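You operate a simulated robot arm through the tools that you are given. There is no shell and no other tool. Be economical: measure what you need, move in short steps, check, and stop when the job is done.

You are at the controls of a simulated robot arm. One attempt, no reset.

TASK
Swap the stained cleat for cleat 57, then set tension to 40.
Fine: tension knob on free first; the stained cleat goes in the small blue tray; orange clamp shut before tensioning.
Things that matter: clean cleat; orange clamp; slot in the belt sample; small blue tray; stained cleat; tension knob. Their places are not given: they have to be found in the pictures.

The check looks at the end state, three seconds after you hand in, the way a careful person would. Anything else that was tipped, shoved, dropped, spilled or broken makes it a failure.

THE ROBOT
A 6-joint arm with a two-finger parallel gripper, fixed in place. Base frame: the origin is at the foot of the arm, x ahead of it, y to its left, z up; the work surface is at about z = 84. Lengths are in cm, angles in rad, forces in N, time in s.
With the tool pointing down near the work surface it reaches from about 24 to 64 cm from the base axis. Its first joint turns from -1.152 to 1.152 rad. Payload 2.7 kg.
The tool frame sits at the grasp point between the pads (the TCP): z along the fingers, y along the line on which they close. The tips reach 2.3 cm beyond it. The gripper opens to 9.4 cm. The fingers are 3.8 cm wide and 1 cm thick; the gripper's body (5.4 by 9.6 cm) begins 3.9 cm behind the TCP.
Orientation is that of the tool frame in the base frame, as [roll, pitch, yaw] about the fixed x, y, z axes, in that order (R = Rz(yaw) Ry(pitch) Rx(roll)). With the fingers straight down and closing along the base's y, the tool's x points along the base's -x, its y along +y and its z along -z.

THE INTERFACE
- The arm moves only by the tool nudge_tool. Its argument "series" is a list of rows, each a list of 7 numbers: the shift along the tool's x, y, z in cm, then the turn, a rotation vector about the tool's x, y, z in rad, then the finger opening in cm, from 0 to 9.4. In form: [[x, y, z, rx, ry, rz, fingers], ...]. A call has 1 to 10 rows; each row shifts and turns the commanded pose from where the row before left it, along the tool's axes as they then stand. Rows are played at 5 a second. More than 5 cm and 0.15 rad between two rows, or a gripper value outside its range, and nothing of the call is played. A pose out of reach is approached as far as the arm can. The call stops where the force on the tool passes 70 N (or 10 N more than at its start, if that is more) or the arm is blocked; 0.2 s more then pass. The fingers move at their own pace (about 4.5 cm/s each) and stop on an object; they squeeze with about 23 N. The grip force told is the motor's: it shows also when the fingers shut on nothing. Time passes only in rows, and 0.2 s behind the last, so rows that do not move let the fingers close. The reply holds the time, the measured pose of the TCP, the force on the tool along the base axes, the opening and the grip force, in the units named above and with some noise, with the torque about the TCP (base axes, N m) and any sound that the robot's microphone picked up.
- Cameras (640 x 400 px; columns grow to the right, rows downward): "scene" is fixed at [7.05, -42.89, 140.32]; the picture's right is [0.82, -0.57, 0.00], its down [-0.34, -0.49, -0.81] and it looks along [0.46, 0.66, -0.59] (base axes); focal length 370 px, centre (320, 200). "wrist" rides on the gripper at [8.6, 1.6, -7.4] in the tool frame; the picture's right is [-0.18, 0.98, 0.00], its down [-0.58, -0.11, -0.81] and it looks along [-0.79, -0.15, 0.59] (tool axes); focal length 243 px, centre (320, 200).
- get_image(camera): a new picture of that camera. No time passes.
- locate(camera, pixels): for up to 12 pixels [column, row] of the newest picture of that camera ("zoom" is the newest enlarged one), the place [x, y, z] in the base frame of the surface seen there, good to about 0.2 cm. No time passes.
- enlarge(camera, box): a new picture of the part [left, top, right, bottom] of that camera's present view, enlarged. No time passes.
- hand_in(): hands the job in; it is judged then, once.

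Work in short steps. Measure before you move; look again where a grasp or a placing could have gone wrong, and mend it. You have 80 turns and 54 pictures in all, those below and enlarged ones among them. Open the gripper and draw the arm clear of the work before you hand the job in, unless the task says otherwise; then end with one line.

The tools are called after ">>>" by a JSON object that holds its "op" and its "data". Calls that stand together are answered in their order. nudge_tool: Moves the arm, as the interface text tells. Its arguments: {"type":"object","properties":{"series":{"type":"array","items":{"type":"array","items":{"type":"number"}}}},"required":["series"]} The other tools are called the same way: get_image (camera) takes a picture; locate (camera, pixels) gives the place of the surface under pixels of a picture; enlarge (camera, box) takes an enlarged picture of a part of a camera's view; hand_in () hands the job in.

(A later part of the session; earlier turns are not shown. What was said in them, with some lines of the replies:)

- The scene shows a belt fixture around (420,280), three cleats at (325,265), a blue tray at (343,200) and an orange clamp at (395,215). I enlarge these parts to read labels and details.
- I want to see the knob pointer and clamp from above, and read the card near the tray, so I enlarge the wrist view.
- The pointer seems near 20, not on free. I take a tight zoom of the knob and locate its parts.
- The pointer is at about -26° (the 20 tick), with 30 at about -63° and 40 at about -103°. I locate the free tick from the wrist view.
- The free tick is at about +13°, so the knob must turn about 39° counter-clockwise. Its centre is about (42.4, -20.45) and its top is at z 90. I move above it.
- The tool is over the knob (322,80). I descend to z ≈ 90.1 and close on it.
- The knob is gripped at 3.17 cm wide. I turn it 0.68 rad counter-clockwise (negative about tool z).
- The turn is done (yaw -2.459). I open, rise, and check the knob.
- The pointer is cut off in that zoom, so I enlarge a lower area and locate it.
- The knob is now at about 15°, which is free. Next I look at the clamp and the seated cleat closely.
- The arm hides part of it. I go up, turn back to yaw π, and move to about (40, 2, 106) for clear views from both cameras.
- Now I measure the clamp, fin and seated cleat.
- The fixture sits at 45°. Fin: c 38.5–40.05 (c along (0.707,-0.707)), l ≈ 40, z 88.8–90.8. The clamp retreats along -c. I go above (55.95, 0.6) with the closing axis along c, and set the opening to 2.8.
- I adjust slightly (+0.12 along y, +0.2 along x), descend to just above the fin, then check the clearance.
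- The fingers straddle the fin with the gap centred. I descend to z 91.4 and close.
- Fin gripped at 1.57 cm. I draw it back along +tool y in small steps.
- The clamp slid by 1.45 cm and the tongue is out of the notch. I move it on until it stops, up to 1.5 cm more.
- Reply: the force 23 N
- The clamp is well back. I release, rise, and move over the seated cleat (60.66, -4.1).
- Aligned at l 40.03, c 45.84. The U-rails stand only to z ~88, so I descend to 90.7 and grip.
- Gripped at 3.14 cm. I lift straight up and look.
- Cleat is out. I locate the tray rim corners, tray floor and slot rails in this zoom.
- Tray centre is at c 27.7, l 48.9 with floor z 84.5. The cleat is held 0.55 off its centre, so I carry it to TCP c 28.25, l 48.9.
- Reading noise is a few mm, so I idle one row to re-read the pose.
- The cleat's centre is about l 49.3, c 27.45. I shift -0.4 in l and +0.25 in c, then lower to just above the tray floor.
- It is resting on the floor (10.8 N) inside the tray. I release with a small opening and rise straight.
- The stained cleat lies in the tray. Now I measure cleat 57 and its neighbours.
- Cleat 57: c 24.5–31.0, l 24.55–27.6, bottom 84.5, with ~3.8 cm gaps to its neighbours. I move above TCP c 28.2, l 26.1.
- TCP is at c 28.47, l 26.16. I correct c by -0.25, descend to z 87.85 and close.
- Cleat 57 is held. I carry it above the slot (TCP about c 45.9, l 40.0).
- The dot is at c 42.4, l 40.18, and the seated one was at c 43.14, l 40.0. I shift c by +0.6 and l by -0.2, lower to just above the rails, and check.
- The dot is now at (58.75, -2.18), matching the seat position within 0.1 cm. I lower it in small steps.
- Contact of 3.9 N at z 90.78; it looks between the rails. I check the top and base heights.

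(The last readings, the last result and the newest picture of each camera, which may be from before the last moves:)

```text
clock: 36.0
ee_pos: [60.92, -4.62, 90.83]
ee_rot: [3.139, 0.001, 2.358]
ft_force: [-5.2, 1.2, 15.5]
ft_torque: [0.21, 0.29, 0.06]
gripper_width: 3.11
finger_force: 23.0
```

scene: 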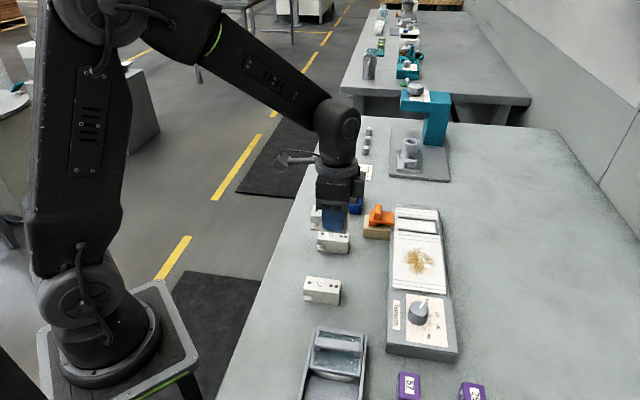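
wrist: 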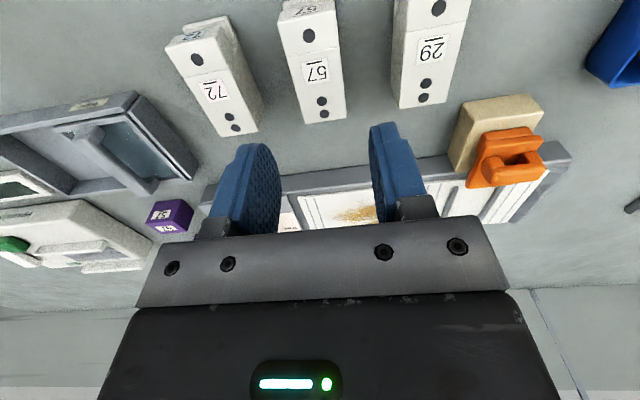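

Top is at 90.86 (the old one was at ~91.0), so it is seated. I ease off the downward force, nudge 0.15 toward the end stop, then release and rise.

>>> {"op": "nudge_tool", "data": {"series": [[0, 0, -0.12, 0, 0, 0, 2], [-0.15, 0, 0, 0, 0, 0, 2], [0, 0, 0, 0, 0, 0, 2]]}}

>>> {"op": "nudge_tool", "data": {"series": [[0, 0, 0, 0, 0, 0, 4], [0, 0, 0, 0, 0, 0, 5], [0, 0, -3, 0, 0, 0, 5], [0, 0, -4.5, 0, 0, 0, 5], [4, 0, 0, 0, 0, 0, 5], [4, 0, 0, 0, 0, 0, 5], [0, 0, -4, 0, 0, 0, 5], [0, 0, 0, 0, 0, 0, 5]]}}

>>> {"op": "enlarge", "data": {"camera": "scene", "box": [365, 190, 455, 250]}}

```text
clock: 36.8
ee_pos: [60.97, -4.53, 90.71]
ee_rot: [3.141, -0.002, 2.358]
ft_force: [-0.3, 0.8, 5.3]
ft_torque: [-0.03, -0.1, 0.05]
gripper_width: 3.14
finger_force: 22.3
```

```text
clock: 38.6
ee_pos: [55.28, 1.1, 102.62]
ee_rot: [3.141, -0.001, 2.359]
ft_force: [-0.8, -0.3, 0.3]
ft_torque: [-0.01, 0.0, -0.01]
gripper_width: 5.0
finger_force: 0.1
```

```text
6.67 times, centred on (410, 220) of scene
```

zoom: 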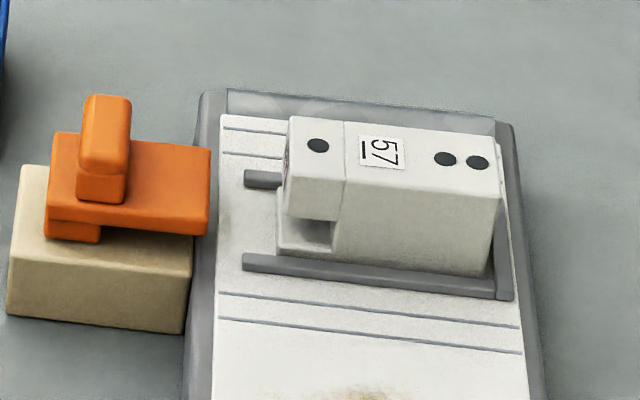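

Cleat 57 sits in the slot, matching the former cleat's dots within ~0.5 px. Next I locate the fin to shut the clamp.

>>> {"op": "locate", "data": {"camera": "zoom", "pixels": [[86, 97], [128, 99], [80, 160], [124, 165], [208, 230], [50, 215], [317, 145], [478, 163]]}}

>>> {"op": "nudge_tool", "data": {"series": [[0, 0, 0, 0, 0, -0.143, 4], [0, 0, 0, 0, 0, -0.143, 3], [0, 0, 0, 0, 0, -0.143, 3], [0, 0, 0, 0, 0, -0.143, 3], [0, 0, 0, 0, 0, -0.143, 3], [0, 0, 0, 0, 0, -0.143, 3], [0, 0, 0, 0, 0, -0.143, 3], [0, 0, 0, 0, 0, -0.143, 3], [0, 0, 0, 0, 0, -0.143, 3], [0, 0, 0, 0, 0, -0.143, 3]]}}

>>> {"op": "nudge_tool", "data": {"series": [[0, 0, 0, 0, 0, -0.141, 3], [0, 0, 0, 0, 0, 0, 3]]}}

```text
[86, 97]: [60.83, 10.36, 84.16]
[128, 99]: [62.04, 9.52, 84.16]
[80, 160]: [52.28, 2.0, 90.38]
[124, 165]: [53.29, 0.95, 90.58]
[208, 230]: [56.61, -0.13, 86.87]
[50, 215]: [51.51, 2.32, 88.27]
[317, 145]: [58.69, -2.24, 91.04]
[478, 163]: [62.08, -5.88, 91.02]
```

```text
clock: 40.8
ee_pos: [55.36, 1.22, 102.27]
ee_rot: [3.141, 0.0, -2.493]
ft_force: [0.0, -0.1, 0.1]
ft_torque: [0.0, 0.02, -0.01]
gripper_width: 2.97
finger_force: 0.1
```

```text
clock: 41.4
ee_pos: [55.32, 1.1, 102.2]
ee_rot: [-3.139, 0.0, -2.352]
ft_force: [0.3, -0.8, -0.4]
ft_torque: [0.02, 0.01, 0.01]
gripper_width: 3.01
finger_force: 0.1
```

The fin is centred at c ≈ 36.3 and the tool is at c 38.3. I move +2.0 along y, lower to z 91.3 and close.

>>> {"op": "nudge_tool", "data": {"series": [[0, 2.0, 4, 0, 0, 0, 3], [0, 0, 4, 0, 0, 0, 3], [0, 0, 0, 0, 0, 0, 3]]}}

>>> {"op": "enlarge", "data": {"camera": "scene", "box": [365, 190, 455, 250]}}

```text
clock: 42.2
ee_pos: [54.15, 2.77, 94.21]
ee_rot: [-3.141, 0.0, -2.354]
ft_force: [0.1, -0.9, -0.2]
ft_torque: [0.0, -0.01, 0.01]
gripper_width: 2.99
finger_force: 0.1
```

```text
6.67 times, centred on (410, 220) of scene
```

zoom: 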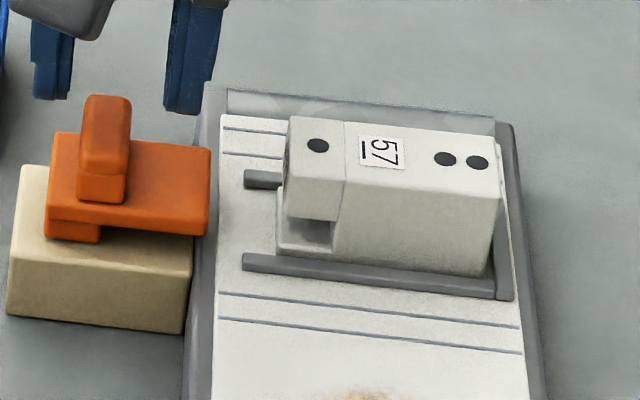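

Well aligned (c 36.33, l 40.2). I descend, grip, and then slide it shut.

>>> {"op": "nudge_tool", "data": {"series": [[0, 0, 1.8, 0, 0, 0, 3], [0, 0, 1.0, 0, 0, 0, 3], [0, 0, 0, 0, 0, 0, 1], [0, 0, 0, 0, 0, 0, 1], [0, 0, 0, 0, 0, 0, 1]]}}

>>> {"op": "nudge_tool", "data": {"series": [[0, -0.5, 0, 0, 0, 0, 1], [0, -0.5, 0, 0, 0, 0, 1], [0, -0.5, 0, 0, 0, 0, 1], [0, -0.5, 0, 0, 0, 0, 1], [0, -0.4, 0, 0, 0, 0, 1], [0, 0, 0, 0, 0, 0, 1]]}}

>>> {"op": "enlarge", "data": {"camera": "scene", "box": [365, 190, 455, 250]}}

```text
clock: 43.4
ee_pos: [53.91, 2.47, 91.52]
ee_rot: [3.141, 0.001, -2.353]
ft_force: [0.1, 0.9, -1.2]
ft_torque: [0.02, -0.04, -0.12]
gripper_width: 1.52
finger_force: 44.8
```

```text
clock: 44.8
ee_pos: [55.84, 0.97, 91.32]
ee_rot: [-3.141, 0.0, -2.355]
ft_force: [8.7, 8.5, -14.0]
ft_torque: [-0.13, 0.16, -0.17]
gripper_width: 1.52
finger_force: 44.5
```

```text
6.67 times, centred on (410, 220) of scene
```

zoom: 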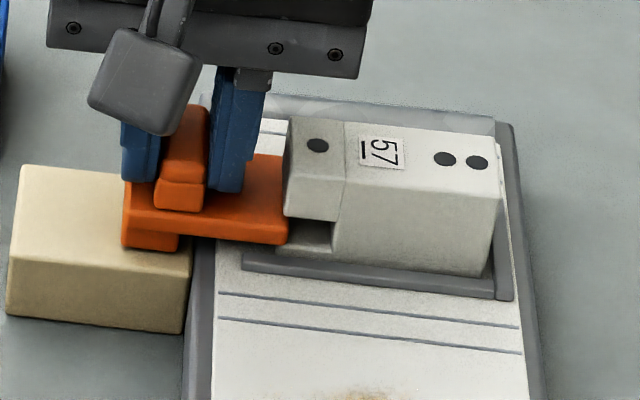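

The tongue is entering the notch (c 38.8). I continue 0.6 cm to the closed position.

>>> {"op": "nudge_tool", "data": {"series": [[0, -0.3, 0, 0, 0, 0, 1], [0, -0.2, 0, 0, 0, 0, 1], [0, -0.1, 0, 0, 0, 0, 1], [0, 0, 0, 0, 0, 0, 1]]}}

>>> {"op": "enlarge", "data": {"camera": "scene", "box": [365, 190, 455, 250]}}

```text
clock: 45.8
ee_pos: [56.04, 0.67, 91.34]
ee_rot: [3.139, 0.002, -2.357]
ft_force: [5.2, 20.4, -21.6]
ft_torque: [0.39, -0.37, -0.17]
gripper_width: 1.52
finger_force: 45.1
```

```text
6.67 times, centred on (410, 220) of scene
```

zoom: 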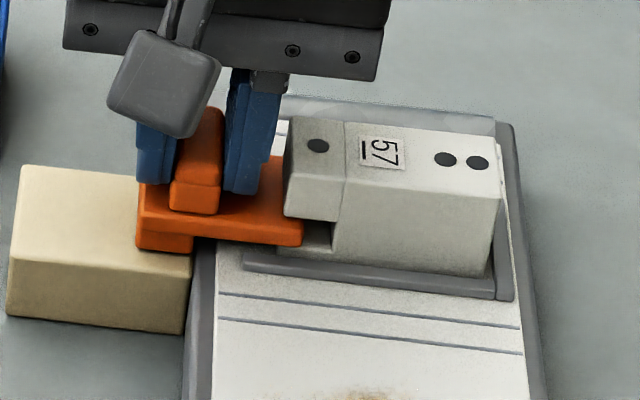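

The tongue tip (col ≈ 407.4) and fin match their original shut position, with the resistance rising. I release, rise and check.

>>> {"op": "nudge_tool", "data": {"series": [[0, 0, 0, 0, 0, 0, 2.5], [0, 0, 0, 0, 0, 0, 2.7], [0, 0, -3, 0, 0, 0, 2.7], [0, 0, -4, 0, 0, 0, 2.7], [0, 0, -3, 0, 0, 0, 6], [4, 0, 0, 0, 0, 0, 6], [4, 0, 0, 0, 0, 0, 6], [0, 0, 0, 0, 0, 0, 6]]}}

>>> {"op": "enlarge", "data": {"camera": "wrist", "box": [180, 0, 440, 162]}}

```text
clock: 47.6
ee_pos: [50.26, -5.4, 101.36]
ee_rot: [3.142, 0.001, -2.353]
ft_force: [-0.6, 0.5, -0.8]
ft_torque: [0.02, 0.02, -0.02]
gripper_width: 6.01
finger_force: 0.0
```

```text
2.46 times, centred on (310, 81) of wrist
```

zoom: 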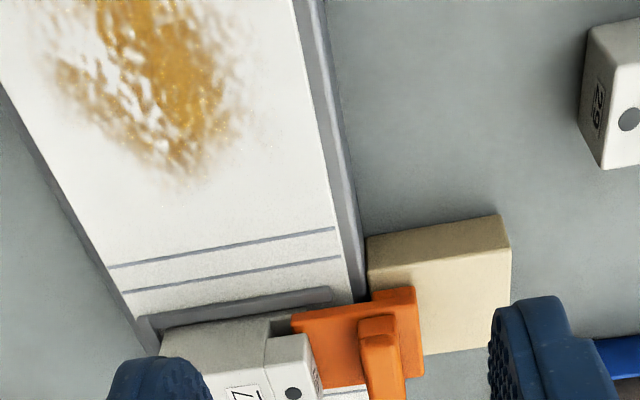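

The clamp is shut and cleat 57 is held. I move above the knob with this orientation, ready for a ~119° clockwise turn.

>>> {"op": "nudge_tool", "data": {"series": [[4.05, -1.27, 0, 0, 0, 0, 6], [4.05, -1.27, 0, 0, 0, 0, 6], [4.05, -1.27, 0, 0, 0, 0, 6], [4.05, -1.27, 0, 0, 0, 0, 6], [0, 0, 4, 0, 0, 0, 6], [0, 0, 0, 0, 0, 0, 6]]}}

>>> {"op": "nudge_tool", "data": {"series": [[0, 0, 0, 0, 0, 0, 6]]}}

>>> {"op": "enlarge", "data": {"camera": "wrist", "box": [250, 20, 390, 120]}}

```text
clock: 49.0
ee_pos: [42.66, -20.11, 97.55]
ee_rot: [-3.141, 0.0, -2.355]
ft_force: [0.3, 0.1, 0.2]
ft_torque: [0.03, -0.02, -0.01]
gripper_width: 5.98
finger_force: 0.0
```

```text
clock: 49.4
ee_pos: [42.66, -20.12, 97.37]
ee_rot: [-3.141, 0.0, -2.354]
ft_force: [0.9, 0.4, 0.0]
ft_torque: [0.03, 0.01, 0.02]
gripper_width: 6.0
finger_force: 0.0
```

```text
4.00 times, centred on (320, 70) of wrist
```

zoom: 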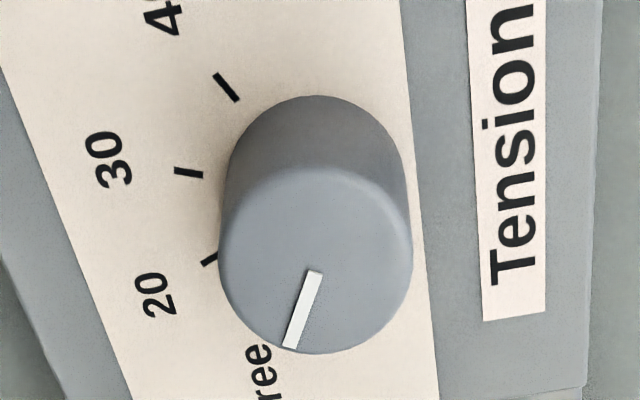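

>>> {"op": "locate", "data": {"camera": "zoom", "pixels": [[315, 275], [291, 345], [315, 168], [220, 262], [412, 255], [316, 352], [218, 76], [237, 100], [176, 171], [202, 175], [213, 260]]}}

```text
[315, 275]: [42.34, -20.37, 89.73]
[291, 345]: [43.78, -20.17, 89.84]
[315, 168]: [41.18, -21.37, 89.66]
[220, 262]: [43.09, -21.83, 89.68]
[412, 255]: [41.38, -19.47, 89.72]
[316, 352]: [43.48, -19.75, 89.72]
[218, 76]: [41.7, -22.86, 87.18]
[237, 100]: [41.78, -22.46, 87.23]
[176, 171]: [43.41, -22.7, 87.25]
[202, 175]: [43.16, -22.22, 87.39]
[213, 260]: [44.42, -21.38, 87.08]
```

Ticks fit +15/-25/-65/-105° with the pointer at ~14.5°. I centre on the knob (tool x +0.5), descend and grip.

>>> {"op": "nudge_tool", "data": {"series": [[0.5, 0, 3.5, 0, 0, 0, 6], [0, 0, 2.5, 0, 0, 0, 6], [0, 0, 1.3, 0, 0, 0, 6], [0, 0, 0, 0, 0, 0, 4], [0, 0, 0, 0, 0, 0, 2.6], [0, 0, 0, 0, 0, 0, 2.6]]}}

```text
clock: 50.8
ee_pos: [42.3, -20.44, 90.17]
ee_rot: [3.141, 0.0, -2.355]
ft_force: [-2.4, 1.4, -1.3]
ft_torque: [-0.15, -0.51, 0.03]
gripper_width: 3.2
finger_force: 44.7
```

Gripped at 3.2 cm. I turn it clockwise (+ about tool z), 10 rows of 0.13 = 1.3 rad first.

>>> {"op": "nudge_tool", "data": {"series": [[0, 0, 0, 0, 0, 0.13, 2.6], [0, 0, 0, 0, 0, 0.13, 2.6], [0, 0, 0, 0, 0, 0.13, 2.6], [0, 0, 0, 0, 0, 0.13, 2.6], [0, 0, 0, 0, 0, 0.13, 2.6], [0, 0, 0, 0, 0, 0.13, 2.6], [0, 0, 0, 0, 0, 0.13, 2.6], [0, 0, 0, 0, 0, 0.13, 2.6], [0, 0, 0, 0, 0, 0.13, 2.6], [0, 0, 0, 0, 0, 0.13, 2.6]]}}

>>> {"op": "nudge_tool", "data": {"series": [[0, 0, 0, 0, 0, 0.13, 2.6], [0, 0, 0, 0, 0, 0.13, 2.6], [0, 0, 0, 0, 0, 0.13, 2.6], [0, 0, 0, 0, 0, 0.13, 2.6], [0, 0, 0, 0, 0, 0.13, 2.6], [0, 0, 0, 0, 0, 0.135, 2.6], [0, 0, 0, 0, 0, 0, 2.6]]}}

```text
clock: 53.0
ee_pos: [42.37, -20.34, 90.04]
ee_rot: [3.141, -0.001, 2.627]
ft_force: [1.5, 37.2, 13.9]
ft_torque: [0.46, 0.88, 0.06]
gripper_width: 3.2
finger_force: 44.8
```

```text
clock: 54.6
ee_pos: [42.36, -20.76, 90.03]
ee_rot: [3.139, 0.003, 1.84]
ft_force: [16.0, 4.0, -0.8]
ft_torque: [-0.26, -0.13, -0.08]
gripper_width: 3.35
finger_force: 8.1
```

The yaw reached 1.84, but grip force and width changed slightly. I release, rise and check the pointer.

>>> {"op": "nudge_tool", "data": {"series": [[0, 0, 0, 0, 0, 0, 4.5], [0, 0, 0, 0, 0, 0, 6], [0, 0, -3, 0, 0, 0, 6], [0, 0, -4.5, 0, 0, 0, 6], [0, 0, -4, 0, 0, 0, 6], [0, 0, 0, 0, 0, 0, 6]]}}

>>> {"op": "enlarge", "data": {"camera": "wrist", "box": [240, 20, 400, 140]}}

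```text
clock: 56.0
ee_pos: [41.96, -20.72, 101.75]
ee_rot: [-3.141, 0.0, 1.841]
ft_force: [0.3, 0.2, -0.4]
ft_torque: [-0.03, 0.0, -0.02]
gripper_width: 6.0
finger_force: 0.0
```

```text
3.33 times, centred on (320, 80) of wrist
```

zoom: 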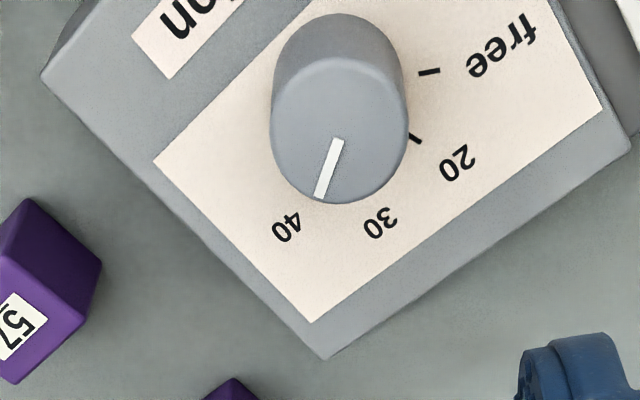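

>>> {"op": "locate", "data": {"camera": "zoom", "pixels": [[338, 142], [320, 194], [340, 58], [271, 125], [406, 125], [335, 203], [340, 130], [429, 72], [415, 139], [288, 228]]}}

>>> {"op": "enlarge", "data": {"camera": "scene", "box": [396, 286, 452, 346]}}

```text
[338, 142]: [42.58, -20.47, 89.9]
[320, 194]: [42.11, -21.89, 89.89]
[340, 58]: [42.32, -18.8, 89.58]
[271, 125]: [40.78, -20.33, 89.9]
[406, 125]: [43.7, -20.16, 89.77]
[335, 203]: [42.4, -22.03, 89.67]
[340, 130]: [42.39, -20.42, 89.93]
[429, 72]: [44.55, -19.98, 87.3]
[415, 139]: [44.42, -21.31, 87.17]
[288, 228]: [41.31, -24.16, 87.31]
```

```text
6.67 times, centred on (424, 316) of scene
```

zoom: 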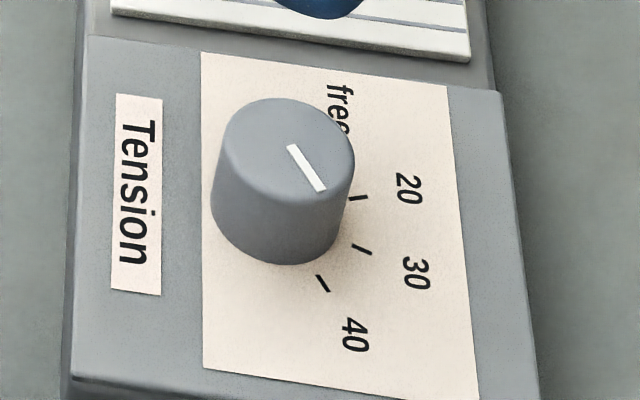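

The pointer looks close to parallel with the 40 tick. I measure precisely in this scene zoom.

>>> {"op": "locate", "data": {"camera": "zoom", "pixels": [[290, 146], [323, 190], [292, 148], [321, 187], [317, 275], [329, 292], [225, 140], [352, 160], [290, 100], [285, 185], [353, 245], [371, 254]]}}

>>> {"op": "enlarge", "data": {"camera": "scene", "box": [408, 294, 432, 332]}}

```text
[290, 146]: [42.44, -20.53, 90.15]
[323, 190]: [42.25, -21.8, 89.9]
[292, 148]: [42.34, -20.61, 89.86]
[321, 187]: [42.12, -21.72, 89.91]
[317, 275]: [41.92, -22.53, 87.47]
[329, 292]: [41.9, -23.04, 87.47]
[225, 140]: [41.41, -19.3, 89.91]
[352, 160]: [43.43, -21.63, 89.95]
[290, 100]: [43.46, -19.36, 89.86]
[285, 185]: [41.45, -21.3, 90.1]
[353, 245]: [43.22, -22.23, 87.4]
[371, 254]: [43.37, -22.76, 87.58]
```

```text
10.53 times, centred on (420, 313) of scene
```

zoom: 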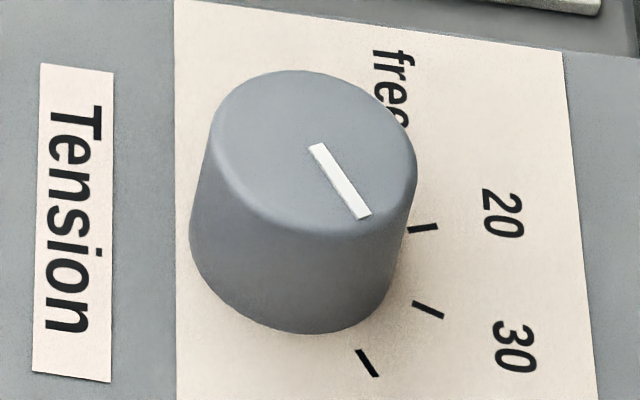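

Solving the projection, the ticks are at -25.5/-64.7/≈-104° and the pointer is at ≈-105.7°, so it is on 40. I draw the arm clear and do a last check.

>>> {"op": "nudge_tool", "data": {"series": [[0, 0, -4.5, 0, 0, 0, 9], [0, 0, -4.5, 0, 0, 0, 9], [2, 4, 0, 0, 0, 0, 9], [2, 4, 0, 0, 0, 0, 9], [2, 4, 0, 0, 0, 0, 9], [0, 0, 0, 0, 0, 0, 9]]}}

>>> {"op": "get_image", "data": {"camera": "scene"}}

>>> {"op": "enlarge", "data": {"camera": "scene", "box": [310, 170, 470, 350]}}

```text
clock: 57.4
ee_pos: [52.12, -11.92, 110.79]
ee_rot: [3.142, -0.001, 1.843]
ft_force: [0.1, 0.8, 0.2]
ft_torque: [0.02, -0.02, -0.01]
gripper_width: 8.97
finger_force: 0.0
```

```text
9 pictures are left
```

scene: 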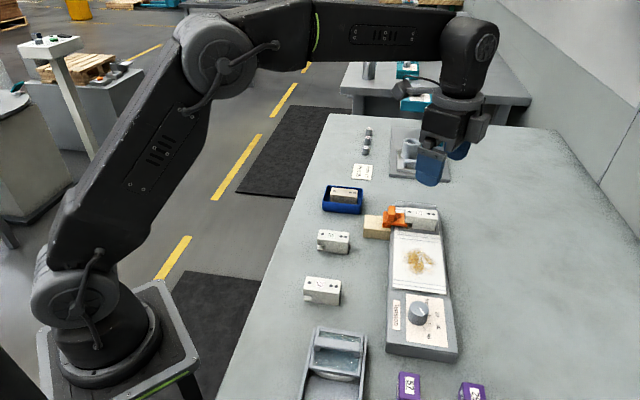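

```text
2.22 times, centred on (390, 260) of scene
```

zoom: 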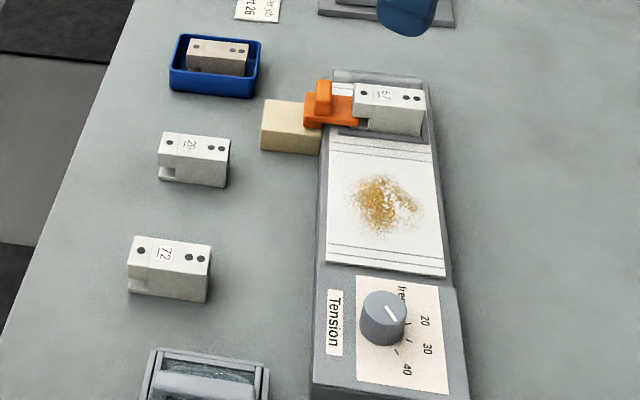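

All looks right. I take one close look at the clamp before handing in.

>>> {"op": "enlarge", "data": {"camera": "scene", "box": [358, 196, 448, 252]}}

```text
7.11 times, centred on (403, 224) of scene
```

zoom: 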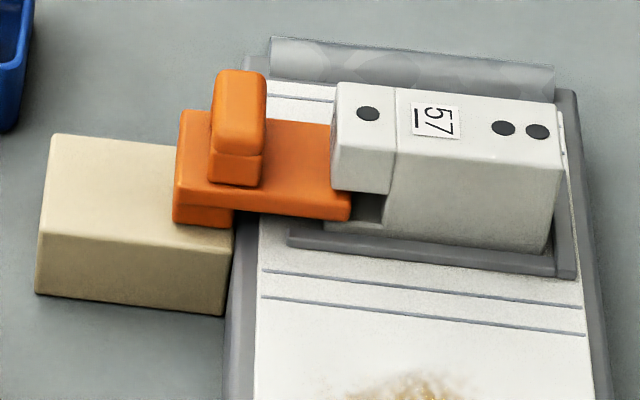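

The clamp is back in its original shut position and cleat 57 is seated where the stained cleat was. The roller looks raised, which fits the tension being on. I hand the job in.

>>> {"op": "hand_in", "data": {}}

```text
The job is handed in.
```

Cleat 57 is in the slot with the orange clamp shut, the stained cleat is in the small blue tray, and the tension knob, set to free before the swap, now points to 40.
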